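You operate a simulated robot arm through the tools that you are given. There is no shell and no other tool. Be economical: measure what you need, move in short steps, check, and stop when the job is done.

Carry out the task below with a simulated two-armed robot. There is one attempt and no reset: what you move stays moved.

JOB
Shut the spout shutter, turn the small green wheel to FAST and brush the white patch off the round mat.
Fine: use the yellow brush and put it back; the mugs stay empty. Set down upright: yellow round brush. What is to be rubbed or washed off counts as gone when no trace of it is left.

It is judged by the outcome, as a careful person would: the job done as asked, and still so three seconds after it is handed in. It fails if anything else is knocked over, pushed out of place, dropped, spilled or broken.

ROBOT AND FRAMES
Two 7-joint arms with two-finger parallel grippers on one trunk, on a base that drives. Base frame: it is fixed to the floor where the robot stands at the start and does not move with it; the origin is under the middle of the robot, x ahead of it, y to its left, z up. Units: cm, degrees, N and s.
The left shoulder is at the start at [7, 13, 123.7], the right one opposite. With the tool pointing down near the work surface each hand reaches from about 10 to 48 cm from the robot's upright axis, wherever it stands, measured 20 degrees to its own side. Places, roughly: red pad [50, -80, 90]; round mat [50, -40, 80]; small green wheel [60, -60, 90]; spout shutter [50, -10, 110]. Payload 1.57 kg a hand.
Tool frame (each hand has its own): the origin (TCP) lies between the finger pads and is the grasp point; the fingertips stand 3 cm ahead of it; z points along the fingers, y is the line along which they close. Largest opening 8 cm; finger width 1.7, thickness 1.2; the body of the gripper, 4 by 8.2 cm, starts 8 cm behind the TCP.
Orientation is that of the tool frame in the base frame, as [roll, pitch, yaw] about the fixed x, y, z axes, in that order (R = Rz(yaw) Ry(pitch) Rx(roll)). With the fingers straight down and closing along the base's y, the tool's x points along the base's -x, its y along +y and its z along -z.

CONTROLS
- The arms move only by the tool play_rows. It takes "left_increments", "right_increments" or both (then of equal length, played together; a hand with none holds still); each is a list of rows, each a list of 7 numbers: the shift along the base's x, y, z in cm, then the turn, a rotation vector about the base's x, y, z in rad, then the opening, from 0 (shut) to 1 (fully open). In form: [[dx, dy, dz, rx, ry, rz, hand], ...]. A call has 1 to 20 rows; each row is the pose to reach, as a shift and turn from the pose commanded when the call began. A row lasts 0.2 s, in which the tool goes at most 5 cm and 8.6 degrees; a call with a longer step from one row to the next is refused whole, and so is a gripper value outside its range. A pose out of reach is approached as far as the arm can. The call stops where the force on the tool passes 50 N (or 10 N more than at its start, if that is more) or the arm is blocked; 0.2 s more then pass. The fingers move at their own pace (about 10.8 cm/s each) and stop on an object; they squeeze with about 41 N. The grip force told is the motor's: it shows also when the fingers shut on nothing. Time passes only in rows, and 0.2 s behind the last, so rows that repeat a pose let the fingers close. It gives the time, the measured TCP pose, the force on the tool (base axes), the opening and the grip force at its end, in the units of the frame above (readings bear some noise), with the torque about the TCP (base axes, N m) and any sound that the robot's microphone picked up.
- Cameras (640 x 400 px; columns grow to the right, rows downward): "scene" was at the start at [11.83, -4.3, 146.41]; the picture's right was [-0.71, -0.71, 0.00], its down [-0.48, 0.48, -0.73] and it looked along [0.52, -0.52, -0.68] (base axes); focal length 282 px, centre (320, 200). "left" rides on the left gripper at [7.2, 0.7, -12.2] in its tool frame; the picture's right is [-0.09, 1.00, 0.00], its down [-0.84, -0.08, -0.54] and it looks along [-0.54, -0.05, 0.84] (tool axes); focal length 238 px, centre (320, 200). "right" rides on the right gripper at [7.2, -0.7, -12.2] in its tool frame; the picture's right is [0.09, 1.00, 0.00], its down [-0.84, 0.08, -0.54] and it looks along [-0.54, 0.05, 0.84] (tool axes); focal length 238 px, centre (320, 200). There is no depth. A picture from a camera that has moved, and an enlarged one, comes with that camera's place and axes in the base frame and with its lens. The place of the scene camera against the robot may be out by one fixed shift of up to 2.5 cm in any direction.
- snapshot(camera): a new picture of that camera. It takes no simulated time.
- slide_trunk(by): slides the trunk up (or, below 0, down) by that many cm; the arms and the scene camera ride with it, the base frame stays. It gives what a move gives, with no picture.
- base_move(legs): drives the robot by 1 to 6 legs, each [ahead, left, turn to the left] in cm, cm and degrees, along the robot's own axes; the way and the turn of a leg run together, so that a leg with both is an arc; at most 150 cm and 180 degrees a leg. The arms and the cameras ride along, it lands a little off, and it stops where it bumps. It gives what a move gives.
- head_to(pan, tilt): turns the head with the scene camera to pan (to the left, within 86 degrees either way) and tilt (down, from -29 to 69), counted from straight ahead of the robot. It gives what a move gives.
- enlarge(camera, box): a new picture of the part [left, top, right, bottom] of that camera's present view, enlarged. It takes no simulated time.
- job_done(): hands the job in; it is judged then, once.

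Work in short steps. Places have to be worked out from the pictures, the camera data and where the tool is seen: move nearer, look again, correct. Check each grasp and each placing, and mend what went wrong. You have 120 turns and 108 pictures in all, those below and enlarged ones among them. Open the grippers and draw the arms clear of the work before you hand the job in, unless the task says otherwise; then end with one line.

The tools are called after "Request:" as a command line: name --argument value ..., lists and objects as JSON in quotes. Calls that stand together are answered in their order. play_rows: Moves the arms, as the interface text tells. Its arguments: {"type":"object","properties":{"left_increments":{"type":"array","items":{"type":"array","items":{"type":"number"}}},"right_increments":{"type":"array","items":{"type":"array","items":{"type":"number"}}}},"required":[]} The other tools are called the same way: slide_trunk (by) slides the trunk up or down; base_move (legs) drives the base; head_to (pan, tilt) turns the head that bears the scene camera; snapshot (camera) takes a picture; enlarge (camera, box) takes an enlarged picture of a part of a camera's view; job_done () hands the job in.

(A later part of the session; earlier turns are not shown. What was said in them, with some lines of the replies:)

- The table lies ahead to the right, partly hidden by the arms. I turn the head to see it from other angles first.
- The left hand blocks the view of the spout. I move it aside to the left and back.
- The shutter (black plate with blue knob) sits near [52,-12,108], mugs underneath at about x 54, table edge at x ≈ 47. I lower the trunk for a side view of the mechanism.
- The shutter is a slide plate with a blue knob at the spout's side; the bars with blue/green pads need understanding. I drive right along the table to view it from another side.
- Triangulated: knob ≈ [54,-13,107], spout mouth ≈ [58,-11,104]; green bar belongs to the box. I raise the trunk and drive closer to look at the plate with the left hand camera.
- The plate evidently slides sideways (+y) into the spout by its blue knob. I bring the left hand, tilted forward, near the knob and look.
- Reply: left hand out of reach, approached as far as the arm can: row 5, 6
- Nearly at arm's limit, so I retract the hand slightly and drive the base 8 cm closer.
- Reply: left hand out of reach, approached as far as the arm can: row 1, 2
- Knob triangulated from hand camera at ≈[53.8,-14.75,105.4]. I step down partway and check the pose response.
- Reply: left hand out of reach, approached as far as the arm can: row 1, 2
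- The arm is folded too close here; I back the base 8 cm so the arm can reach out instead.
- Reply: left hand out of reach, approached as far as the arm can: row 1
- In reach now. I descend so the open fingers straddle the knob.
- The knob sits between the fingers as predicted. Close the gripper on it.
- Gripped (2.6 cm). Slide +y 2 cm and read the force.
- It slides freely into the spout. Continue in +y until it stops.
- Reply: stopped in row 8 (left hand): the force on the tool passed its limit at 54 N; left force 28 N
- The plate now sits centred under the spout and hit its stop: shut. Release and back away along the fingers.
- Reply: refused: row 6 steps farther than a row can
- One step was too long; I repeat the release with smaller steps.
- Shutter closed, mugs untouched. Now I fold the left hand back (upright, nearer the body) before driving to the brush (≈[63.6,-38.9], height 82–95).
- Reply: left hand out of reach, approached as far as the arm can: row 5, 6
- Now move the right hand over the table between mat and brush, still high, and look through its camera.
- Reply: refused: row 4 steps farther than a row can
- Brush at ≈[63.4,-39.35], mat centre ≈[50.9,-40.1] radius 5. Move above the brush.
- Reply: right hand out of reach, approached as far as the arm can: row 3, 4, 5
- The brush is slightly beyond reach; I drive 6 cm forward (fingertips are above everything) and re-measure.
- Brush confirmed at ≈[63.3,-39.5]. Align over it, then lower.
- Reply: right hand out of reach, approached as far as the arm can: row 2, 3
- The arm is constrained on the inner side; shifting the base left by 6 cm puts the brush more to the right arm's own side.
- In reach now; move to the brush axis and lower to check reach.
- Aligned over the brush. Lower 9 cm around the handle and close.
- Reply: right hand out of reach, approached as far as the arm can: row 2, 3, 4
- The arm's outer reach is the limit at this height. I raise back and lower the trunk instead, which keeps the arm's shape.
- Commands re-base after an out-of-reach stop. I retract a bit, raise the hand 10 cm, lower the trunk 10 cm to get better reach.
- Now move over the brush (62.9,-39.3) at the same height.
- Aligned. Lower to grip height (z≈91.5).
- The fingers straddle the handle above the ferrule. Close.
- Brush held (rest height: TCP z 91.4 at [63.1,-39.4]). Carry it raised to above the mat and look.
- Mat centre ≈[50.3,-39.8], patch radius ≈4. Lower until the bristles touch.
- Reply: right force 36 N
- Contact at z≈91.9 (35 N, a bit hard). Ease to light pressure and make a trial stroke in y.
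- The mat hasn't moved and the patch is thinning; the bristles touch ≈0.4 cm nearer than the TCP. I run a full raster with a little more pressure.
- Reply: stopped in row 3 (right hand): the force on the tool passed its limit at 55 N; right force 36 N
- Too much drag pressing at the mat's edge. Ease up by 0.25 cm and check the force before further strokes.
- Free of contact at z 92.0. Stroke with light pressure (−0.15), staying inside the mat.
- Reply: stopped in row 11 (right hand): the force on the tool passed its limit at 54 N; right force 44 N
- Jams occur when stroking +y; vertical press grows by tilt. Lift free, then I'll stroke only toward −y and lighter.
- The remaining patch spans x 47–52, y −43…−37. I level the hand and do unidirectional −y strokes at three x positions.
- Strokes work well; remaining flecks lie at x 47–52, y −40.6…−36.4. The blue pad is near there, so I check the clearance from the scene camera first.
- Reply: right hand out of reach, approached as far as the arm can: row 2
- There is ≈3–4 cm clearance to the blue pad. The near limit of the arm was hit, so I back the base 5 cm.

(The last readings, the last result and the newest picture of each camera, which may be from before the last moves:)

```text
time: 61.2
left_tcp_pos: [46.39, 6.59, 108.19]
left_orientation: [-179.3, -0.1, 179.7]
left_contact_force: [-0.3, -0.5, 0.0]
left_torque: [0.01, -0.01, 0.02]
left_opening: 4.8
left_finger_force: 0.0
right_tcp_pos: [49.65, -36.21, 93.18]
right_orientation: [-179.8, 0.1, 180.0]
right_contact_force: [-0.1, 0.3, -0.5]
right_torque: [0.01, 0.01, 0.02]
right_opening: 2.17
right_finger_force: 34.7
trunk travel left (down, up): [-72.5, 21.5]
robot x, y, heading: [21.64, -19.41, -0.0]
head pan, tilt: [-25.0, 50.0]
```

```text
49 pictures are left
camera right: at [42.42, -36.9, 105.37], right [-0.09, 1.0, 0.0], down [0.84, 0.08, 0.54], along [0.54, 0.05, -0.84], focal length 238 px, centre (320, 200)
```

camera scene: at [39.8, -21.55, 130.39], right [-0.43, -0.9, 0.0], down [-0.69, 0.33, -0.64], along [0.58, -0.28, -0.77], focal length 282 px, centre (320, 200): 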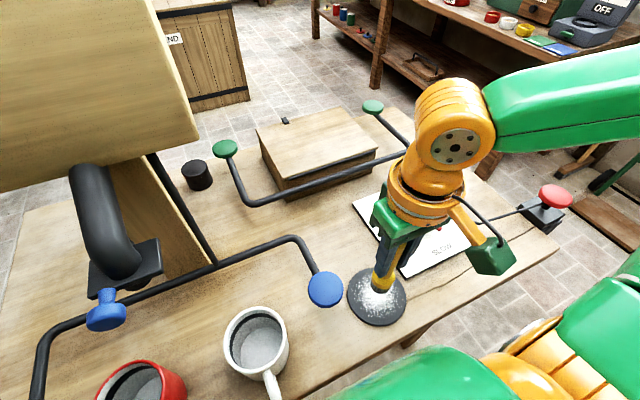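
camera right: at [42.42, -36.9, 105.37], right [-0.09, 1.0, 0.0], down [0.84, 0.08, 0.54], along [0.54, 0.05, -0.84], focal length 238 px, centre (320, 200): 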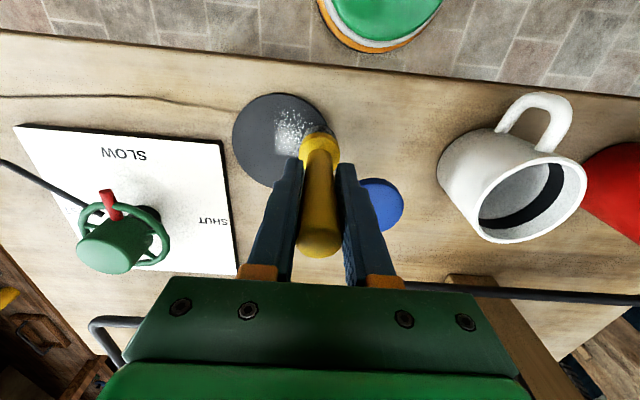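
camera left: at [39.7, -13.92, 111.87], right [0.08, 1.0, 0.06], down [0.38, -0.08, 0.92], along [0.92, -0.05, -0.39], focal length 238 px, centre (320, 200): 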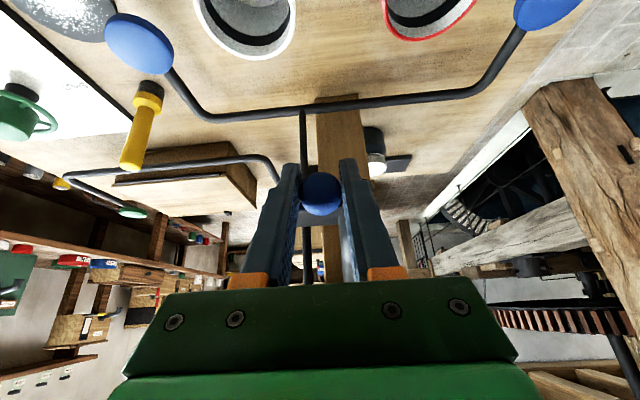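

Do −y strokes starting at y≈−36.3 at x 49.6, 48.6, 47.8 with lifted returns.

Request:
play_rows --right_increments '[[0, -0.1, -0.7, 0, 0, 0, 0], [0, -0.1, -1.3, 0, 0, 0, 0], [0, -1.6, -1.3, 0, 0, 0, 0], [0, -3.2, -1.3, 0, 0, 0, 0], [0, -4.8, -1.3, 0, 0, 0, 0], [0, -5.5, -0.5, 0, 0, 0, 0], [-0.6, -2.5, -0.3, 0, 0, 0, 0], [-1, -0.2, -0.5, 0, 0, 0, 0], [-1, -0.2, -1.3, 0, 0, 0, 0], [-1, -1.8, -1.3, 0, 0, 0, 0], [-1, -3.4, -1.3, 0, 0, 0, 0], [-1, -5, -1.3, 0, 0, 0, 0], [-1.2, -5.5, -0.5, 0, 0, 0, 0], [-1.5, -3, -0.3, 0, 0, 0, 0], [-1.8, -0.8, -0.5, 0, 0, 0, 0], [-1.8, -0.8, -1.3, 0, 0, 0, 0], [-1.8, -2.4, -1.3, 0, 0, 0, 0], [-1.8, -4, -1.3, 0, 0, 0, 0], [-1.8, -5.2, -1.3, 0, 0, 0, 0], [-1.8, -6, -0.3, 0, 0, 0, 0]]'

Request:
snapshot --camera "right"

```text
time: 65.4
left_tcp_pos: [46.14, 6.27, 108.25]
left_orientation: [-179.6, -0.1, 179.6]
left_contact_force: [1.1, 0.1, -0.3]
left_torque: [0.0, 0.0, 0.02]
left_opening: 4.79
left_finger_force: 0.0
right_tcp_pos: [47.5, -42.34, 92.69]
right_orientation: [179.9, 0.0, 179.9]
right_contact_force: [0.3, -0.3, -1.2]
right_torque: [0.0, -0.01, -0.02]
right_opening: 2.18
right_finger_force: 34.2
trunk travel left (down, up): [-72.5, 21.5]
robot x, y, heading: [21.7, -19.98, -0.1]
head pan, tilt: [-25.0, 50.0]
```

```text
48 pictures are left
camera right: at [40.3, -43.1, 104.79], right [-0.09, 1.0, 0.0], down [0.84, 0.08, 0.54], along [0.54, 0.05, -0.84], focal length 238 px, centre (320, 200)
```

right: 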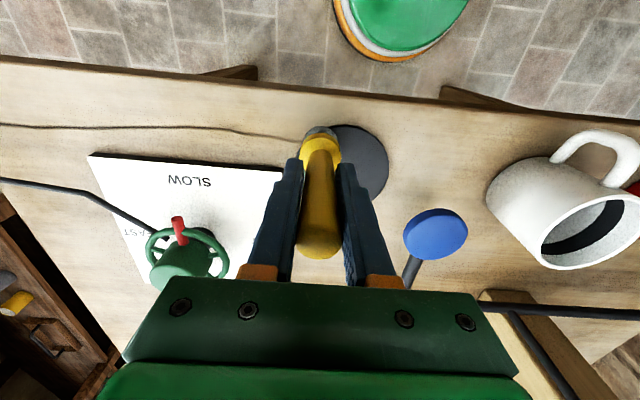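

Looks clean. I lift and move off −y/back to see the entire mat enlarged.

Request:
play_rows --right_increments '[[0, 0, 2, 0, 0, 0, 0], [3, -3, 4, 0, 0, 0, 0], [5, -5, 6, 0, 0, 0, 0]]'

Request:
enlarge --camera "right" --box '[290, 60, 450, 180]'

Request:
enlarge --camera "scene" --box '[300, 200, 460, 320]'

```text
time: 66.2
left_tcp_pos: [46.36, 6.49, 108.33]
left_orientation: [-179.4, -0.2, 179.7]
left_contact_force: [-1.1, 0.4, -0.5]
left_torque: [0.03, -0.03, -0.01]
left_opening: 4.79
left_finger_force: 0.1
right_tcp_pos: [52.75, -47.46, 98.82]
right_orientation: [-180.0, 0.0, -179.9]
right_contact_force: [-0.1, -0.5, -0.1]
right_torque: [-0.01, 0.03, -0.06]
right_opening: 2.17
right_finger_force: 34.9
trunk travel left (down, up): [-72.5, 21.5]
robot x, y, heading: [22.23, -19.61, 0.1]
head pan, tilt: [-25.0, 50.0]
```

```text
3.33 times, centred on (370, 120) of right
camera zoom: at [45.49, -48.2, 110.97], right [-0.09, 1.0, 0.0], down [0.84, 0.08, 0.54], along [0.54, 0.05, -0.84], focal length 794 px, centre (153, 467)
```

zoom: 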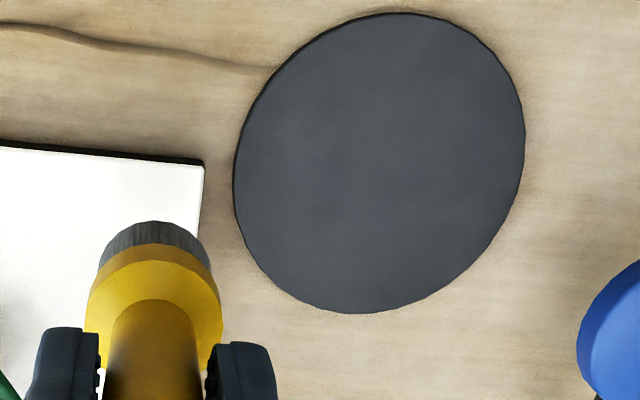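

```text
3.33 times, centred on (380, 260) of scene
camera zoom: at [34.82, -21.52, 130.39], right [-0.42, -0.91, 0.0], down [-0.69, 0.32, -0.64], along [0.58, -0.27, -0.77], focal length 940 px, centre (120, 0)
```

zoom: 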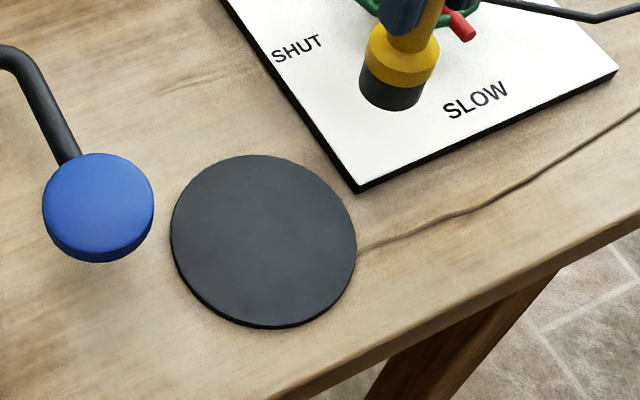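

Mat appears clean; check very closely for any faint haze.

Request:
enlarge --camera "right" --box '[342, 60, 426, 158]'

```text
4.08 times, centred on (384, 109) of right
camera zoom: at [45.49, -48.2, 110.97], right [-0.09, 1.0, 0.0], down [0.84, 0.08, 0.54], along [0.54, 0.05, -0.84], focal length 973 px, centre (59, 571)
```

zoom: 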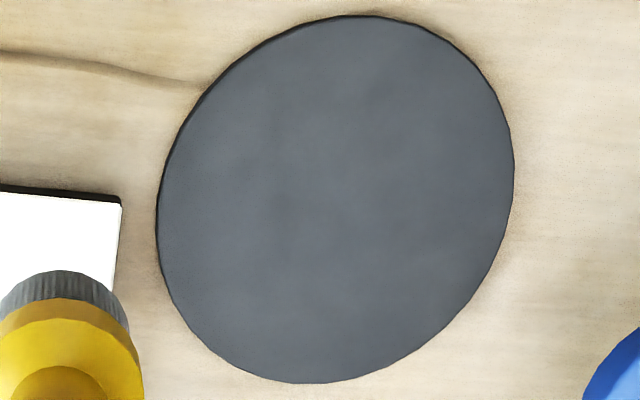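

Clean. Now return the brush: lift, move over to y −39.4, drive forward 5 cm for reach.

Request:
play_rows --right_increments '[[0, 2.5, 1, 0, 0, 0, 0], [0, 5, 2, 0, 0, 0, 0], [1, 8, 2, 0, 0, 0, 0], [2, 8, 2, 0, 0, 0, 0]]'

Request:
base_move --legs '[[5, 0, 0]]'

Request:
play_rows --right_increments '[[0.5, 0, 0, 0, 0, 0, 0], [1, 0, 0, 0, 0, 0, 0]]'

Request:
snapshot --camera "right"

Request:
enlarge --camera "scene" --box '[200, 130, 440, 280]'

```text
time: 67.2
left_tcp_pos: [46.34, 6.48, 108.42]
left_orientation: [-179.4, -0.2, 179.7]
left_contact_force: [0.8, -0.5, -0.6]
left_torque: [-0.01, 0.03, -0.01]
left_opening: 4.81
left_finger_force: 0.2
right_tcp_pos: [54.79, -39.09, 100.73]
right_orientation: [180.0, 0.0, -180.0]
right_contact_force: [-0.7, -0.8, -0.9]
right_torque: [0.0, -0.01, 0.0]
right_opening: 2.17
right_finger_force: 34.6
trunk travel left (down, up): [-72.5, 21.5]
robot x, y, heading: [21.51, -19.81, 0.2]
head pan, tilt: [-25.0, 50.0]
```

```text
time: 68.2
left_tcp_pos: [50.49, 6.53, 108.43]
left_orientation: [-179.4, 0.2, 179.8]
left_contact_force: [-0.9, 1.5, 0.6]
left_torque: [-0.01, -0.02, -0.02]
left_opening: 4.8
left_finger_force: 0.0
right_tcp_pos: [59.14, -38.97, 101.07]
right_orientation: [-179.9, 0.3, -180.0]
right_contact_force: [-0.9, -0.5, -1.2]
right_torque: [0.05, 0.0, 0.0]
right_opening: 2.17
right_finger_force: 35.5
trunk travel left (down, up): [-72.5, 21.5]
robot x, y, heading: [26.33, -20.15, 0.1]
head pan, tilt: [-25.0, 50.0]
```

```text
time: 68.8
left_tcp_pos: [51.1, 6.52, 108.35]
left_orientation: [-179.3, -0.2, 179.8]
left_contact_force: [0.5, -1.0, 0.6]
left_torque: [0.03, -0.02, 0.0]
left_opening: 4.81
left_finger_force: 0.1
right_tcp_pos: [60.43, -39.08, 100.78]
right_orientation: [-179.9, 0.1, -179.9]
right_contact_force: [0.5, 0.3, -1.0]
right_torque: [0.01, -0.02, 0.05]
right_opening: 2.17
right_finger_force: 34.5
trunk travel left (down, up): [-72.5, 21.5]
robot x, y, heading: [26.45, -20.18, -0.0]
head pan, tilt: [-25.0, 50.0]
```

```text
44 pictures are left
camera right: at [53.15, -39.84, 112.99], right [-0.09, 1.0, 0.0], down [0.84, 0.08, 0.54], along [0.54, 0.05, -0.84], focal length 238 px, centre (320, 200)
```

right: 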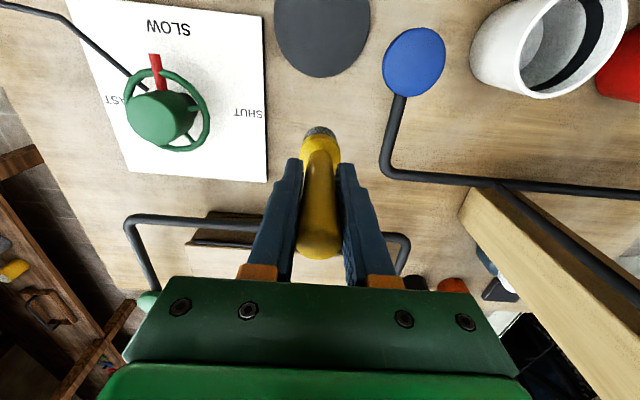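

```text
2.67 times, centred on (320, 205) of scene
camera zoom: at [39.53, -21.47, 130.41], right [-0.42, -0.91, 0.0], down [-0.69, 0.32, -0.64], along [0.58, -0.27, -0.77], focal length 752 px, centre (320, 187)
```

zoom: 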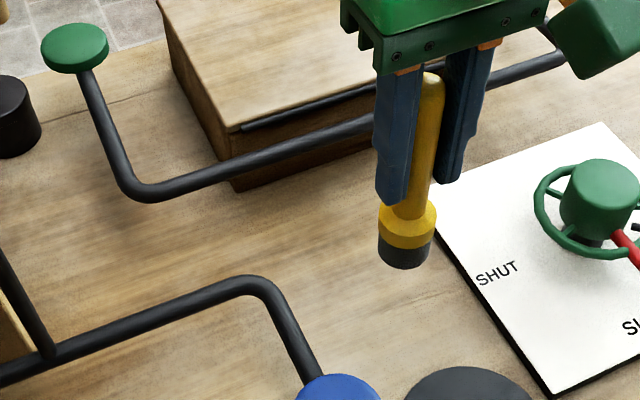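

Brush hangs straight. Move over its original spot and lower it.

Request:
play_rows --right_increments '[[1.4, -0.15, -1, 0, 0, 0, 0], [2.7, -0.3, -3, 0, 0, 0, 0], [2.7, -0.3, -6, 0, 0, 0, 0], [2.7, -0.3, -8.3, 0, 0, 0, 0]]'

Request:
snapshot --camera "right"

```text
time: 69.8
left_tcp_pos: [51.13, 6.44, 108.24]
left_orientation: [-179.5, -0.1, 179.8]
left_contact_force: [-0.3, -0.3, 0.2]
left_torque: [-0.01, -0.02, -0.02]
left_opening: 4.8
left_finger_force: 0.0
right_tcp_pos: [63.51, -39.43, 92.54]
right_orientation: [-179.9, 0.1, -179.8]
right_contact_force: [0.5, -0.6, -1.4]
right_torque: [0.01, 0.0, 0.03]
right_opening: 2.18
right_finger_force: 34.4
trunk travel left (down, up): [-72.5, 21.5]
robot x, y, heading: [26.79, -20.27, -0.0]
head pan, tilt: [-25.0, 50.0]
```

```text
42 pictures are left
camera right: at [56.16, -40.2, 104.73], right [-0.09, 1.0, 0.0], down [0.84, 0.08, 0.54], along [0.54, 0.05, -0.84], focal length 238 px, centre (320, 200)
```

right: 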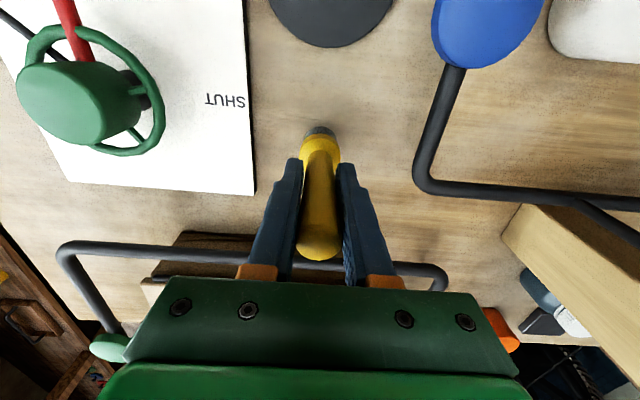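

Lower slowly to contact (expected z ≈91.4).

Request:
play_rows --right_increments '[[-0.2, 0, -0.5, 0, 0, 0, 0], [-0.3, 0, -0.9, 0, 0, 0, 0], [-0.3, 0, -1.1, 0, 0, 0, 0], [-0.3, 0, -1.25, 0, 0, 0, 0]]'

```text
time: 70.8
left_tcp_pos: [51.08, 6.53, 108.25]
left_orientation: [-179.5, -0.1, 179.8]
left_contact_force: [-0.1, 0.1, -0.3]
left_torque: [0.05, -0.01, 0.0]
left_opening: 4.81
left_finger_force: 0.0
right_tcp_pos: [62.91, -39.44, 91.25]
right_orientation: [-179.9, 0.0, -179.9]
right_contact_force: [0.2, 0.1, -0.3]
right_torque: [-0.01, -0.01, 0.0]
right_opening: 2.17
right_finger_force: 34.3
trunk travel left (down, up): [-72.5, 21.5]
robot x, y, heading: [26.31, -19.98, 0.1]
head pan, tilt: [-25.0, 50.0]
```

Request:
play_rows --right_increments '[[0, 0, -0.15, 0, 0, 0, 0], [0, 0, -0.3, 0, 0, 0, 0], [0, 0, -0.3, 0, 0, 0, 0]]'

Request:
enlarge --camera "scene" --box '[240, 130, 440, 255]'

```text
time: 71.6
left_tcp_pos: [50.8, 6.65, 108.37]
left_orientation: [-179.3, 0.1, 179.8]
left_contact_force: [0.2, -0.2, 0.5]
left_torque: [0.01, -0.06, -0.03]
left_opening: 4.78
left_finger_force: 0.0
right_tcp_pos: [62.87, -39.22, 91.2]
right_orientation: [-179.8, 0.4, -179.9]
right_contact_force: [4.9, -3.3, 27.9]
right_torque: [0.03, -0.69, -0.06]
right_opening: 2.19
right_finger_force: 35.0
trunk travel left (down, up): [-72.5, 21.5]
robot x, y, heading: [26.86, -19.59, -0.0]
head pan, tilt: [-25.0, 50.0]
```

```text
3.20 times, centred on (340, 192) of scene
camera zoom: at [39.26, -21.32, 130.47], right [-0.42, -0.91, 0.0], down [-0.69, 0.32, -0.65], along [0.58, -0.27, -0.76], focal length 903 px, centre (256, 224)
```

zoom: 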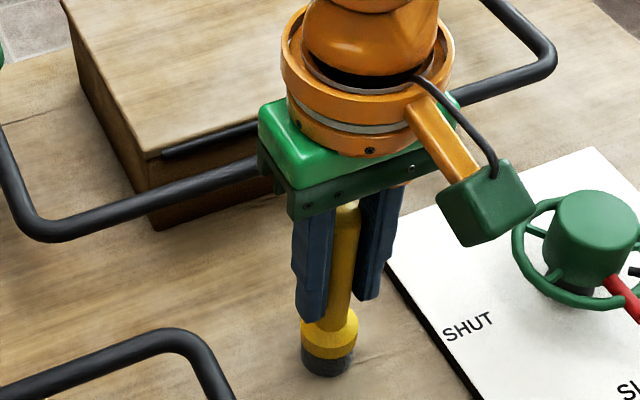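

Contact. Ease pressure and open gently.

Request:
play_rows --right_increments '[[0, 0, 0.27, 0, 0, 0, 0], [0, 0, 0.27, 0, 0, 0, 0.3], [0, 0, 0.27, 0, 0, 0, 0.4], [0, 0, 0.27, 0, 0, 0, 0.6], [0, 0, 0.27, 0, 0, 0, 0.6]]'

Request:
snapshot --camera "right"

Request:
enlarge --camera "scene" --box '[240, 130, 440, 255]'

```text
time: 72.8
left_tcp_pos: [51.06, 6.5, 108.33]
left_orientation: [-179.5, -0.1, 179.7]
left_contact_force: [0.0, 0.1, 0.3]
left_torque: [-0.02, 0.01, 0.01]
left_opening: 4.79
left_finger_force: 0.0
right_tcp_pos: [62.88, -39.37, 91.28]
right_orientation: [-180.0, 0.0, -179.8]
right_contact_force: [-0.1, 0.1, 0.2]
right_torque: [0.03, -0.01, 0.01]
right_opening: 4.8
right_finger_force: 0.2
trunk travel left (down, up): [-72.5, 21.5]
robot x, y, heading: [26.93, -19.51, -0.2]
head pan, tilt: [-25.0, 50.0]
```

```text
40 pictures are left
camera right: at [55.69, -40.1, 103.42], right [-0.09, 1.0, 0.0], down [0.84, 0.08, 0.54], along [0.54, 0.05, -0.84], focal length 238 px, centre (320, 200)
```

right: 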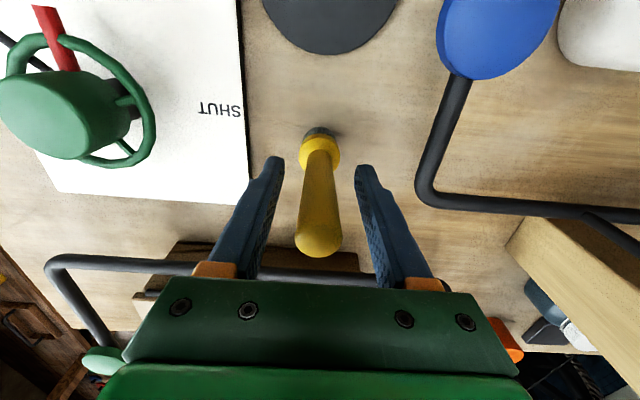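

```text
3.20 times, centred on (340, 192) of scene
camera zoom: at [39.6, -21.46, 130.4], right [-0.42, -0.91, 0.0], down [-0.69, 0.32, -0.64], along [0.58, -0.27, -0.77], focal length 903 px, centre (256, 224)
```

zoom: 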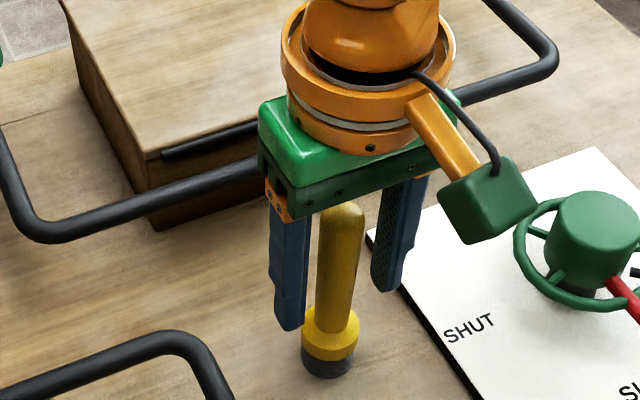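

Brush stands upright at its old place. Raise the hand straight up and drive right to work on the wheel.

Request:
play_rows --right_increments '[[0, 0, 3, 0, 0, 0, 0.6], [0, 0, 7, 0, 0, 0, 0.6], [0, 0, 11, 0, 0, 0, 0.6], [-3, 0, 13, 0, 0, 0, 0.6], [-6, 0, 14, 0, 0, 0, 0.6]]'

Request:
base_move --legs '[[-4, -18, 0]]'

Request:
snapshot --camera "right"

Request:
snapshot --camera "scene"

```text
time: 74.0
left_tcp_pos: [50.93, 6.52, 108.26]
left_orientation: [-179.4, 0.0, 179.8]
left_contact_force: [0.3, 0.0, 0.2]
left_torque: [-0.02, 0.0, 0.03]
left_opening: 4.79
left_finger_force: 0.1
right_tcp_pos: [56.5, -38.97, 105.34]
right_orientation: [-179.8, 0.1, -179.9]
right_contact_force: [0.6, 0.2, 0.3]
right_torque: [-0.01, 0.0, 0.0]
right_opening: 4.8
right_finger_force: 0.0
trunk travel left (down, up): [-72.5, 21.5]
robot x, y, heading: [26.49, -20.02, 0.1]
head pan, tilt: [-25.0, 50.0]
```

```text
time: 75.5
left_tcp_pos: [47.09, -10.73, 108.22]
left_orientation: [-179.2, 0.0, 179.8]
left_contact_force: [0.6, 0.7, -0.1]
left_torque: [-0.01, -0.01, 0.0]
left_opening: 4.79
left_finger_force: 0.0
right_tcp_pos: [52.81, -56.21, 105.31]
right_orientation: [-179.7, 0.0, -180.0]
right_contact_force: [-0.2, 0.2, 0.0]
right_torque: [-0.04, -0.01, 0.0]
right_opening: 4.83
right_finger_force: 0.1
trunk travel left (down, up): [-72.5, 21.5]
robot x, y, heading: [22.86, -37.3, -0.1]
head pan, tilt: [-25.0, 50.0]
```

```text
38 pictures are left
camera right: at [45.6, -57.01, 117.41], right [-0.09, 1.0, 0.0], down [0.84, 0.08, 0.54], along [0.54, 0.05, -0.84], focal length 238 px, centre (320, 200)
```

right: 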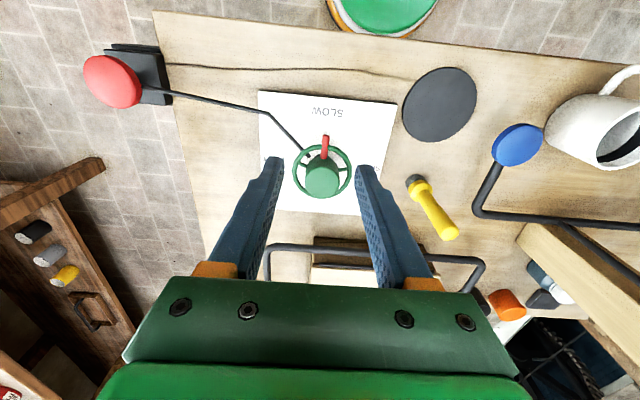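

```text
37 pictures are left
camera scene: at [35.66, -38.73, 130.4], right [-0.42, -0.91, 0.0], down [-0.7, 0.32, -0.64], along [0.58, -0.27, -0.77], focal length 282 px, centre (320, 200)
```

scene: 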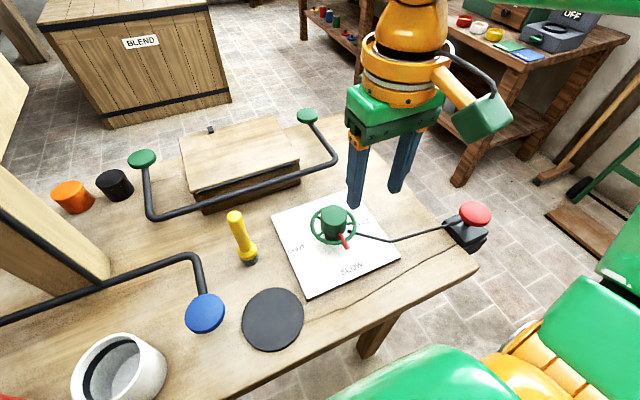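

Wheel hub ≈[60.4,-55.2], top z≈89, Ø≈5; needle points −x (SLOW), FAST is at −y, so turn +90° about z. I move above the hub with the hand pre-turned −45°.

Request:
play_rows --right_increments '[[1.3, 0.2, 0, 0, 0, -0.13, 1], [2.6, 0.4, 0, 0, 0, -0.26, 1], [3.9, 0.6, -1, 0, 0, -0.39, 1], [5.2, 0.8, -2, 0, 0, -0.52, 1], [6.5, 1.0, -3, 0, 0, -0.65, 1], [7.6, 1.0, -5, 0, 0, -0.785, 1]]'

Request:
snapshot --camera "right"

Request:
enlarge --camera "scene" --box '[230, 100, 470, 250]'

```text
time: 76.9
left_tcp_pos: [47.26, -11.07, 108.22]
left_orientation: [-179.5, -0.3, 179.8]
left_contact_force: [-0.2, 0.2, 0.2]
left_torque: [0.0, 0.02, -0.01]
left_opening: 4.8
left_finger_force: 0.1
right_tcp_pos: [60.37, -55.55, 100.21]
right_orientation: [-179.9, 0.0, 135.0]
right_contact_force: [0.0, 0.1, -0.8]
right_torque: [0.05, 0.02, -0.04]
right_opening: 8.01
right_finger_force: 0.1
trunk travel left (down, up): [-72.5, 21.5]
robot x, y, heading: [22.7, -37.37, 0.4]
head pan, tilt: [-25.0, 50.0]
```

```text
36 pictures are left
camera right: at [54.76, -51.11, 112.47], right [0.64, 0.77, 0.0], down [0.65, -0.54, 0.54], along [0.42, -0.35, -0.84], focal length 238 px, centre (320, 200)
```

right: 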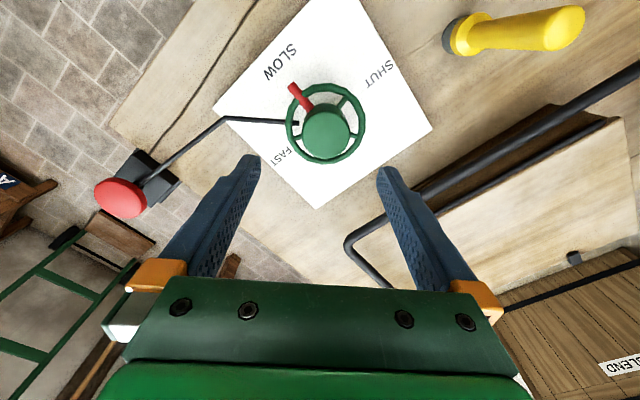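

```text
2.67 times, centred on (350, 175) of scene
camera zoom: at [35.67, -39.05, 130.39], right [-0.42, -0.91, 0.0], down [-0.7, 0.32, -0.64], along [0.58, -0.27, -0.77], focal length 752 px, centre (240, 267)
```

zoom: 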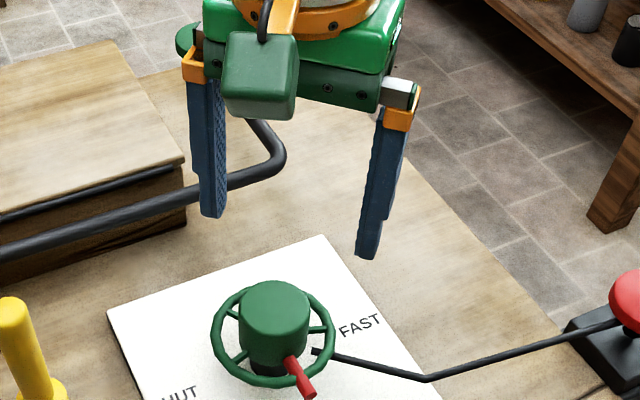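

Hub centre confirmed ≈[60.4,-55.2]. Lower with full opening so the tips end above the ring (TCP z≈89.6).

Request:
play_rows --right_increments '[[0, 0.35, -3, 0, 0, 0, 1], [0, 0.35, -6, 0, 0, 0, 1], [0, 0.35, -8.5, 0, 0, 0, 1], [0, 0.35, -10.4, 0, 0, 0, 1]]'

Request:
snapshot --camera "right"

Request:
enlarge --camera "scene" --box '[250, 130, 450, 280]'

```text
time: 77.9
left_tcp_pos: [47.14, -10.93, 108.28]
left_orientation: [-179.4, 0.0, 179.8]
left_contact_force: [-0.6, 0.1, -0.6]
left_torque: [0.0, -0.01, 0.02]
left_opening: 4.8
left_finger_force: 0.1
right_tcp_pos: [60.27, -55.02, 89.61]
right_orientation: [-179.9, 0.0, 135.1]
right_contact_force: [0.1, -0.2, -1.2]
right_torque: [0.04, -0.02, -0.01]
right_opening: 8.0
right_finger_force: 0.1
trunk travel left (down, up): [-72.5, 21.5]
robot x, y, heading: [22.95, -37.11, -0.1]
head pan, tilt: [-25.0, 50.0]
```

```text
34 pictures are left
camera right: at [54.7, -50.54, 101.8], right [0.64, 0.77, 0.0], down [0.65, -0.53, 0.54], along [0.42, -0.35, -0.84], focal length 238 px, centre (320, 200)
```

right: 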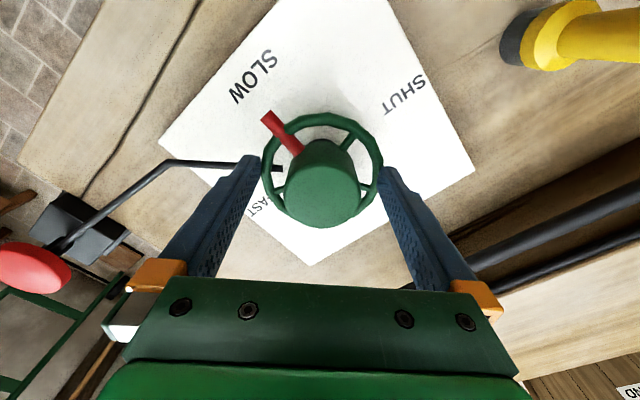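

```text
2.67 times, centred on (350, 205) of scene
camera zoom: at [35.65, -39.01, 130.39], right [-0.42, -0.91, 0.0], down [-0.7, 0.32, -0.64], along [0.58, -0.27, -0.77], focal length 752 px, centre (240, 187)
```

zoom: 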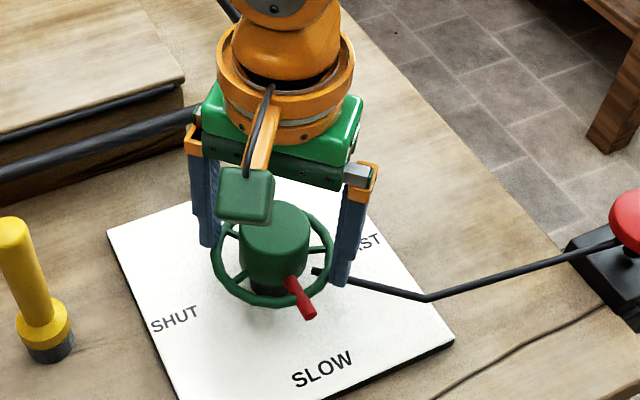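

The ring is at z≈86.7, so the tips must stay above it: raise 1.2 cm, then close on the hub.

Request:
play_rows --right_increments '[[0.1, -0.1, 1.2, 0, 0, 0, 1], [0.1, -0.1, 1.2, 0, 0, 0, 0.6], [0.1, -0.1, 1.2, 0, 0, 0, 0.4], [0.1, -0.1, 1.2, 0, 0, 0, 0.4], [0.1, -0.1, 1.2, 0, 0, 0, 0.4]]'

Request:
snapshot --camera "right"

Request:
enlarge --camera "scene" --box '[250, 130, 450, 280]'

```text
time: 79.1
left_tcp_pos: [47.15, -10.95, 108.32]
left_orientation: [-179.3, -0.1, 179.8]
left_contact_force: [-0.3, -0.1, -0.1]
left_torque: [0.0, -0.02, 0.01]
left_opening: 4.81
left_finger_force: 0.2
right_tcp_pos: [60.5, -55.1, 90.87]
right_orientation: [-179.9, 0.2, 135.1]
right_contact_force: [3.8, 2.3, 1.1]
right_torque: [0.15, -0.05, 0.01]
right_opening: 4.68
right_finger_force: 44.8
trunk travel left (down, up): [-72.5, 21.5]
robot x, y, heading: [22.56, -36.99, -0.1]
head pan, tilt: [-25.0, 50.0]
```

```text
32 pictures are left
camera right: at [54.92, -50.48, 102.99], right [0.64, 0.77, 0.0], down [0.65, -0.53, 0.54], along [0.42, -0.35, -0.84], focal length 238 px, centre (320, 200)
```

right: 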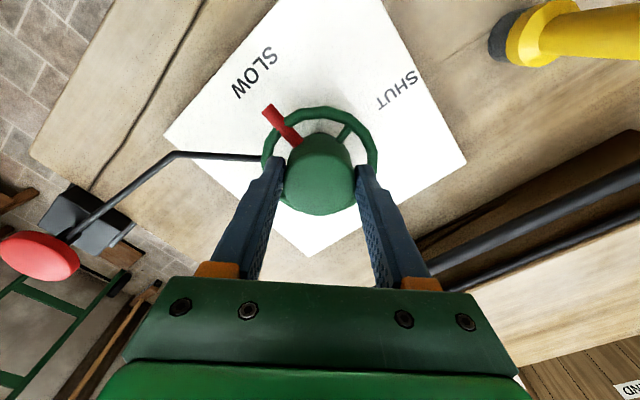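

```text
2.67 times, centred on (350, 205) of scene
camera zoom: at [35.73, -38.83, 130.39], right [-0.42, -0.91, 0.0], down [-0.7, 0.32, -0.64], along [0.58, -0.27, -0.77], focal length 752 px, centre (240, 187)
```

zoom: 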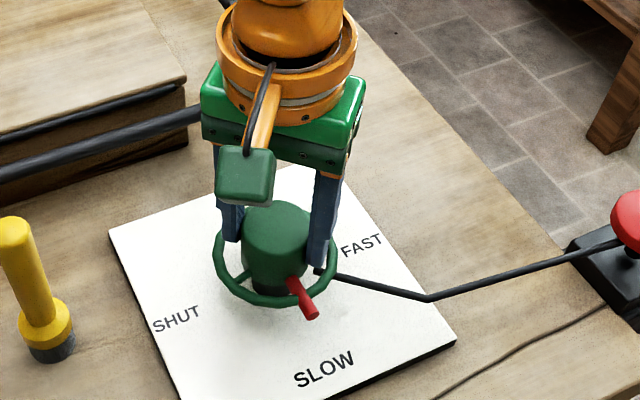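

Hub gripped (4.7 cm). Test turning +0.3 rad.

Request:
play_rows --right_increments '[[0, 0, 0, 0, 0, 0.1, 0.4], [0, 0, 0, 0, 0, 0.2, 0.4], [0, 0, 0, 0, 0, 0.3, 0.4]]'

Request:
snapshot --camera "right"

```text
time: 79.9
left_tcp_pos: [47.1, -10.94, 108.22]
left_orientation: [-179.3, -0.2, 179.7]
left_contact_force: [0.1, -0.3, 0.4]
left_torque: [-0.05, -0.02, -0.04]
left_opening: 4.8
left_finger_force: 0.0
right_tcp_pos: [60.51, -55.1, 90.88]
right_orientation: [-179.7, -0.3, 152.4]
right_contact_force: [-7.1, 7.6, -20.9]
right_torque: [-0.09, -0.05, -0.03]
right_opening: 4.68
right_finger_force: 44.7
trunk travel left (down, up): [-72.5, 21.5]
robot x, y, heading: [22.83, -37.32, -0.3]
head pan, tilt: [-25.0, 50.0]
```

```text
30 pictures are left
camera right: at [53.83, -52.45, 103.04], right [0.38, 0.93, -0.01], down [0.78, -0.32, 0.54], along [0.5, -0.21, -0.84], focal length 238 px, centre (320, 200)
```

right: 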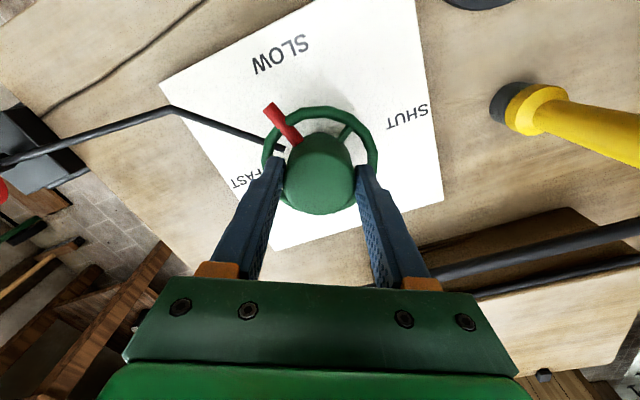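

It turns with the hand. Continue to +0.9 rad, watching force.

Request:
play_rows --right_increments '[[0, 0, -0.1, 0, 0, 0.12, 0.4], [0, 0, -0.1, 0, 0, 0.24, 0.4], [0, 0, -0.1, 0, 0, 0.36, 0.4], [0, 0, -0.1, 0, 0, 0.48, 0.4], [0, 0, -0.1, 0, 0, 0.6, 0.4]]'

```text
time: 81.1
left_tcp_pos: [47.04, -11.04, 108.33]
left_orientation: [-179.4, -0.1, 179.8]
left_contact_force: [0.4, 0.9, 0.1]
left_torque: [0.02, -0.02, 0.02]
left_opening: 4.82
left_finger_force: 0.0
right_tcp_pos: [60.48, -55.31, 90.73]
right_orientation: [179.9, 0.1, -173.1]
right_contact_force: [-4.6, 0.9, -8.2]
right_torque: [0.08, 0.45, 0.0]
right_opening: 4.68
right_finger_force: 44.8
trunk travel left (down, up): [-72.5, 21.5]
robot x, y, heading: [22.51, -37.33, 0.1]
head pan, tilt: [-25.0, 50.0]
```

Turned 52° so far. Turn the remaining 0.66 rad.

Request:
play_rows --right_increments '[[0, 0, 0, 0, 0, 0.12, 0.4], [0, 0, 0, 0, 0, 0.24, 0.4], [0, 0, 0, 0, 0, 0.36, 0.4], [0, 0, 0, 0, 0, 0.48, 0.4], [0, 0, 0, 0, 0, 0.58, 0.4], [0, 0, 0, 0, 0, 0.66, 0.4]]'

Request:
snapshot --camera "right"

Request:
enlarge --camera "scene" --box '[250, 130, 450, 280]'

```text
time: 82.5
left_tcp_pos: [47.21, -11.21, 108.36]
left_orientation: [-179.5, -0.1, 179.7]
left_contact_force: [-0.1, 0.8, 0.2]
left_torque: [0.05, 0.03, -0.02]
left_opening: 4.83
left_finger_force: 0.1
right_tcp_pos: [60.57, -55.42, 90.8]
right_orientation: [-179.9, 0.2, -135.2]
right_contact_force: [5.8, -9.4, 11.7]
right_torque: [-0.53, -0.38, -0.02]
right_opening: 4.68
right_finger_force: 44.9
trunk travel left (down, up): [-72.5, 21.5]
robot x, y, heading: [22.71, -37.32, 0.4]
head pan, tilt: [-25.0, 50.0]
```

```text
29 pictures are left
camera right: at [55.87, -61.14, 103.01], right [-0.77, 0.64, 0.0], down [0.54, 0.64, 0.54], along [0.35, 0.42, -0.84], focal length 238 px, centre (320, 200)
```

right: 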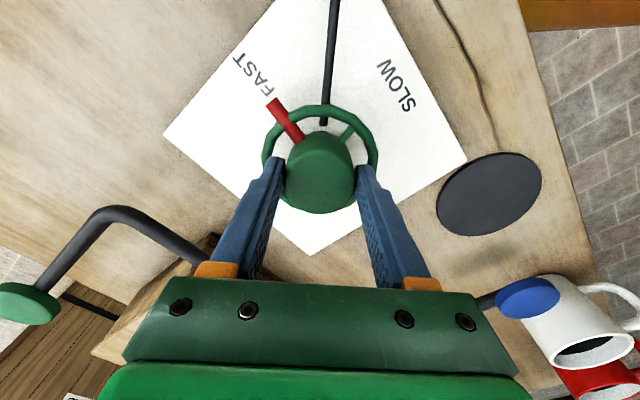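

```text
2.67 times, centred on (350, 205) of scene
camera zoom: at [35.63, -39.28, 130.4], right [-0.42, -0.91, 0.0], down [-0.69, 0.32, -0.64], along [0.58, -0.27, -0.77], focal length 752 px, centre (240, 187)
```

zoom: 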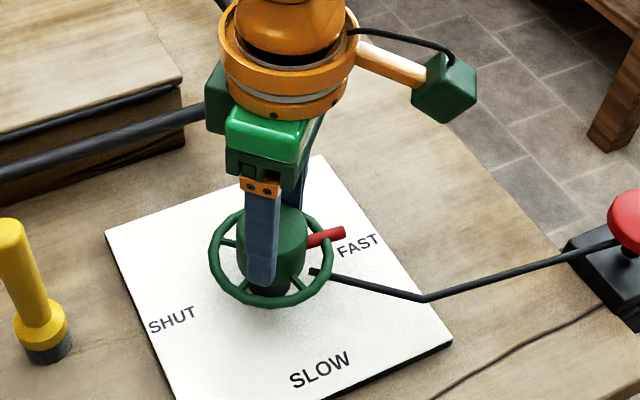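

Needle points at FAST exactly as it did at SLOW before. Release and lift clear.

Request:
play_rows --right_increments '[[0, 0, 0, 0, 0, 0, 0.6], [0, 0, 0, 0, 0, 0, 0.9], [0, 0, 0, 0, 0, 0, 1], [0, 0, 3, 0, 0, 0, 1], [0, 0, 7, 0, 0, 0, 1], [0, 0, 11, 0, 0, 0, 1]]'

Request:
snapshot --camera "right"

Request:
enlarge --camera "scene" --box '[250, 130, 450, 280]'

```text
time: 83.9
left_tcp_pos: [46.97, -10.91, 108.36]
left_orientation: [-179.5, -0.1, 179.9]
left_contact_force: [0.1, -0.8, -0.2]
left_torque: [-0.03, -0.02, -0.04]
left_opening: 4.78
left_finger_force: 0.0
right_tcp_pos: [60.53, -55.4, 101.96]
right_orientation: [-179.9, 0.0, -135.4]
right_contact_force: [-0.1, 0.1, 0.4]
right_torque: [-0.02, 0.0, -0.03]
right_opening: 7.97
right_finger_force: 0.0
trunk travel left (down, up): [-72.5, 21.5]
robot x, y, heading: [22.79, -36.86, 0.1]
head pan, tilt: [-25.0, 50.0]
```

```text
27 pictures are left
camera right: at [55.79, -60.92, 114.16], right [-0.76, 0.64, 0.0], down [0.54, 0.64, 0.54], along [0.35, 0.41, -0.84], focal length 238 px, centre (320, 200)
```

right: 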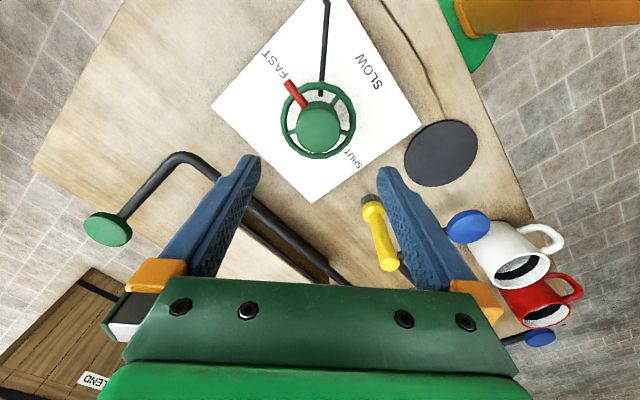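

```text
2.67 times, centred on (350, 205) of scene
camera zoom: at [35.57, -38.96, 130.4], right [-0.42, -0.91, 0.0], down [-0.69, 0.32, -0.64], along [0.58, -0.27, -0.77], focal length 752 px, centre (240, 187)
```

zoom: 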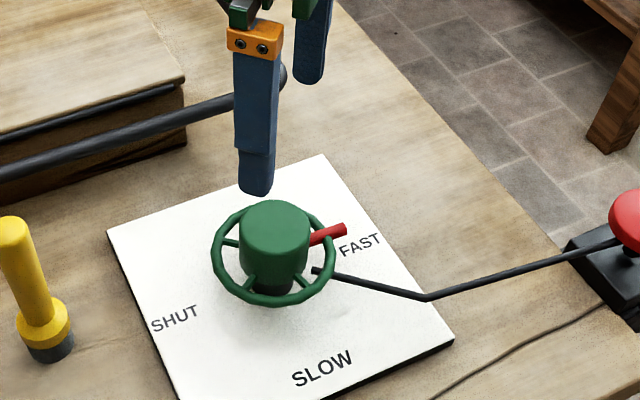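

Wheel stays at FAST. Draw the arms clear: raise the right hand and drive the base back, then do a final overall check.

Request:
play_rows --right_increments '[[-2, -1, 3, 0, 0, -0.13, 0.8], [-4, -2, 6, 0, 0, -0.26, 0.8], [-6, -3, 8, 0, 0, -0.39, 0.8]]'

Request:
base_move --legs '[[-22, 0, 0]]'

Request:
slide_trunk --by 15

Request:
head_to --pan 0 --tilt 38

Request:
snapshot --camera "scene"

```text
time: 84.7
left_tcp_pos: [46.93, -11.01, 108.3]
left_orientation: [-179.4, -0.2, 179.8]
left_contact_force: [-0.1, 0.3, 0.1]
left_torque: [-0.01, -0.02, -0.02]
left_opening: 4.79
left_finger_force: 0.1
right_tcp_pos: [54.45, -58.3, 109.71]
right_orientation: [-179.9, 0.1, -158.0]
right_contact_force: [0.4, 0.0, -0.3]
right_torque: [-0.02, -0.02, -0.01]
right_opening: 6.41
right_finger_force: 0.1
trunk travel left (down, up): [-72.5, 21.5]
robot x, y, heading: [22.9, -37.5, 0.2]
head pan, tilt: [-25.0, 50.0]
```

```text
time: 86.4
left_tcp_pos: [25.27, -11.01, 108.21]
left_orientation: [-179.4, -0.1, 179.7]
left_contact_force: [-0.4, -0.1, -0.7]
left_torque: [0.0, 0.01, 0.03]
left_opening: 4.8
left_finger_force: 0.1
right_tcp_pos: [32.85, -58.36, 109.66]
right_orientation: [179.9, 0.0, -157.9]
right_contact_force: [0.2, 0.3, -1.2]
right_torque: [-0.03, 0.01, 0.0]
right_opening: 6.41
right_finger_force: 0.2
trunk travel left (down, up): [-72.5, 21.5]
robot x, y, heading: [0.82, -37.36, 0.3]
head pan, tilt: [-25.0, 50.0]
```

```text
time: 88.1
left_tcp_pos: [25.16, -11.02, 123.3]
left_orientation: [-179.4, -0.1, 179.7]
left_contact_force: [-0.2, -0.7, -0.2]
left_torque: [-0.03, 0.04, 0.01]
left_opening: 4.78
left_finger_force: 0.0
right_tcp_pos: [32.7, -58.48, 124.68]
right_orientation: [-179.9, 0.0, -157.9]
right_contact_force: [0.6, 0.0, -0.4]
right_torque: [-0.02, -0.01, 0.01]
right_opening: 6.41
right_finger_force: 0.0
trunk travel left (down, up): [-87.5, 6.5]
robot x, y, heading: [1.21, -37.47, -0.3]
head pan, tilt: [-25.0, 50.0]
```

```text
time: 89.0
left_tcp_pos: [25.12, -11.05, 123.41]
left_orientation: [-179.3, -0.2, 179.8]
left_contact_force: [0.2, 0.1, -0.2]
left_torque: [-0.04, 0.01, 0.0]
left_opening: 4.8
left_finger_force: 0.0
right_tcp_pos: [32.65, -58.38, 124.69]
right_orientation: [-179.9, 0.0, -157.9]
right_contact_force: [0.1, -0.1, -1.0]
right_torque: [0.0, -0.05, -0.01]
right_opening: 6.4
right_finger_force: 0.0
trunk travel left (down, up): [-87.5, 6.5]
robot x, y, heading: [1.14, -37.15, 0.1]
head pan, tilt: [0.0, 38.0]
```

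```text
25 pictures are left
camera scene: at [15.32, -35.78, 147.11], right [0.0, -1.0, 0.0], down [-0.62, 0.0, -0.79], along [0.79, 0.0, -0.62], focal length 282 px, centre (320, 200)
```

scene: 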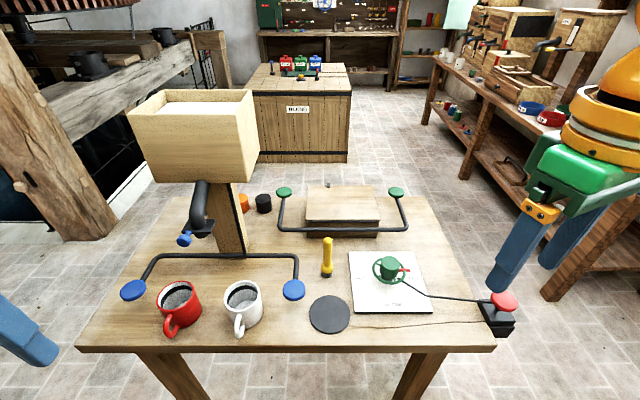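

Request:
enlarge --camera "scene" --box '[110, 170, 310, 340]'

Request:
enlarge --camera "scene" --box '[290, 220, 520, 350]'

```text
2.35 times, centred on (210, 255) of scene
camera zoom: at [15.32, -35.78, 147.11], right [0.0, -1.0, 0.0], down [-0.62, 0.0, -0.79], along [0.79, 0.0, -0.62], focal length 664 px, centre (579, 71)
```

zoom: 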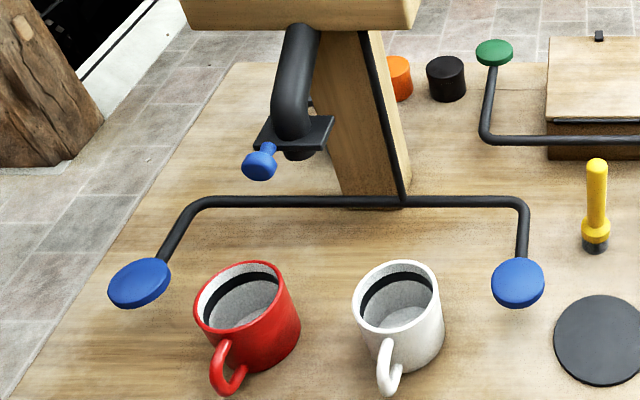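

```text
2.78 times, centred on (405, 285) of scene
camera zoom: at [15.32, -35.78, 147.11], right [0.0, -1.0, 0.0], down [-0.62, 0.0, -0.79], along [0.79, 0.0, -0.62], focal length 785 px, centre (84, -36)
```

zoom: 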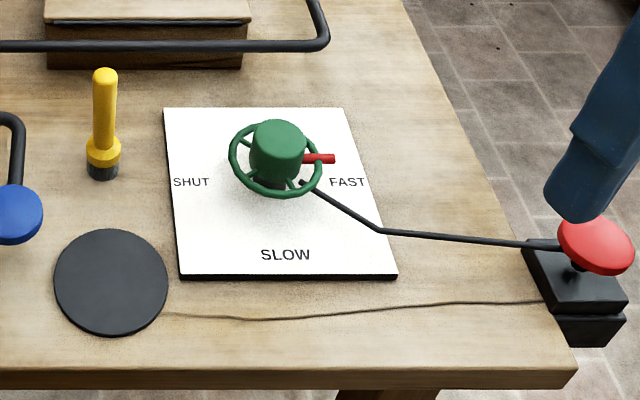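

The shutter is shut, the wheel points to FAST, the mat is clean, the brush stands upright at its place, and the mugs are untouched. The arms are clear, so I hand in.

Request:
job_done

```text
The job is handed in.
```

The job is handed in: the spout shutter is shut against its stop and the green wheel points to FAST. The mat shows no trace of the white patch, the yellow brush stands upright back in its place, and both mugs are untouched and empty.
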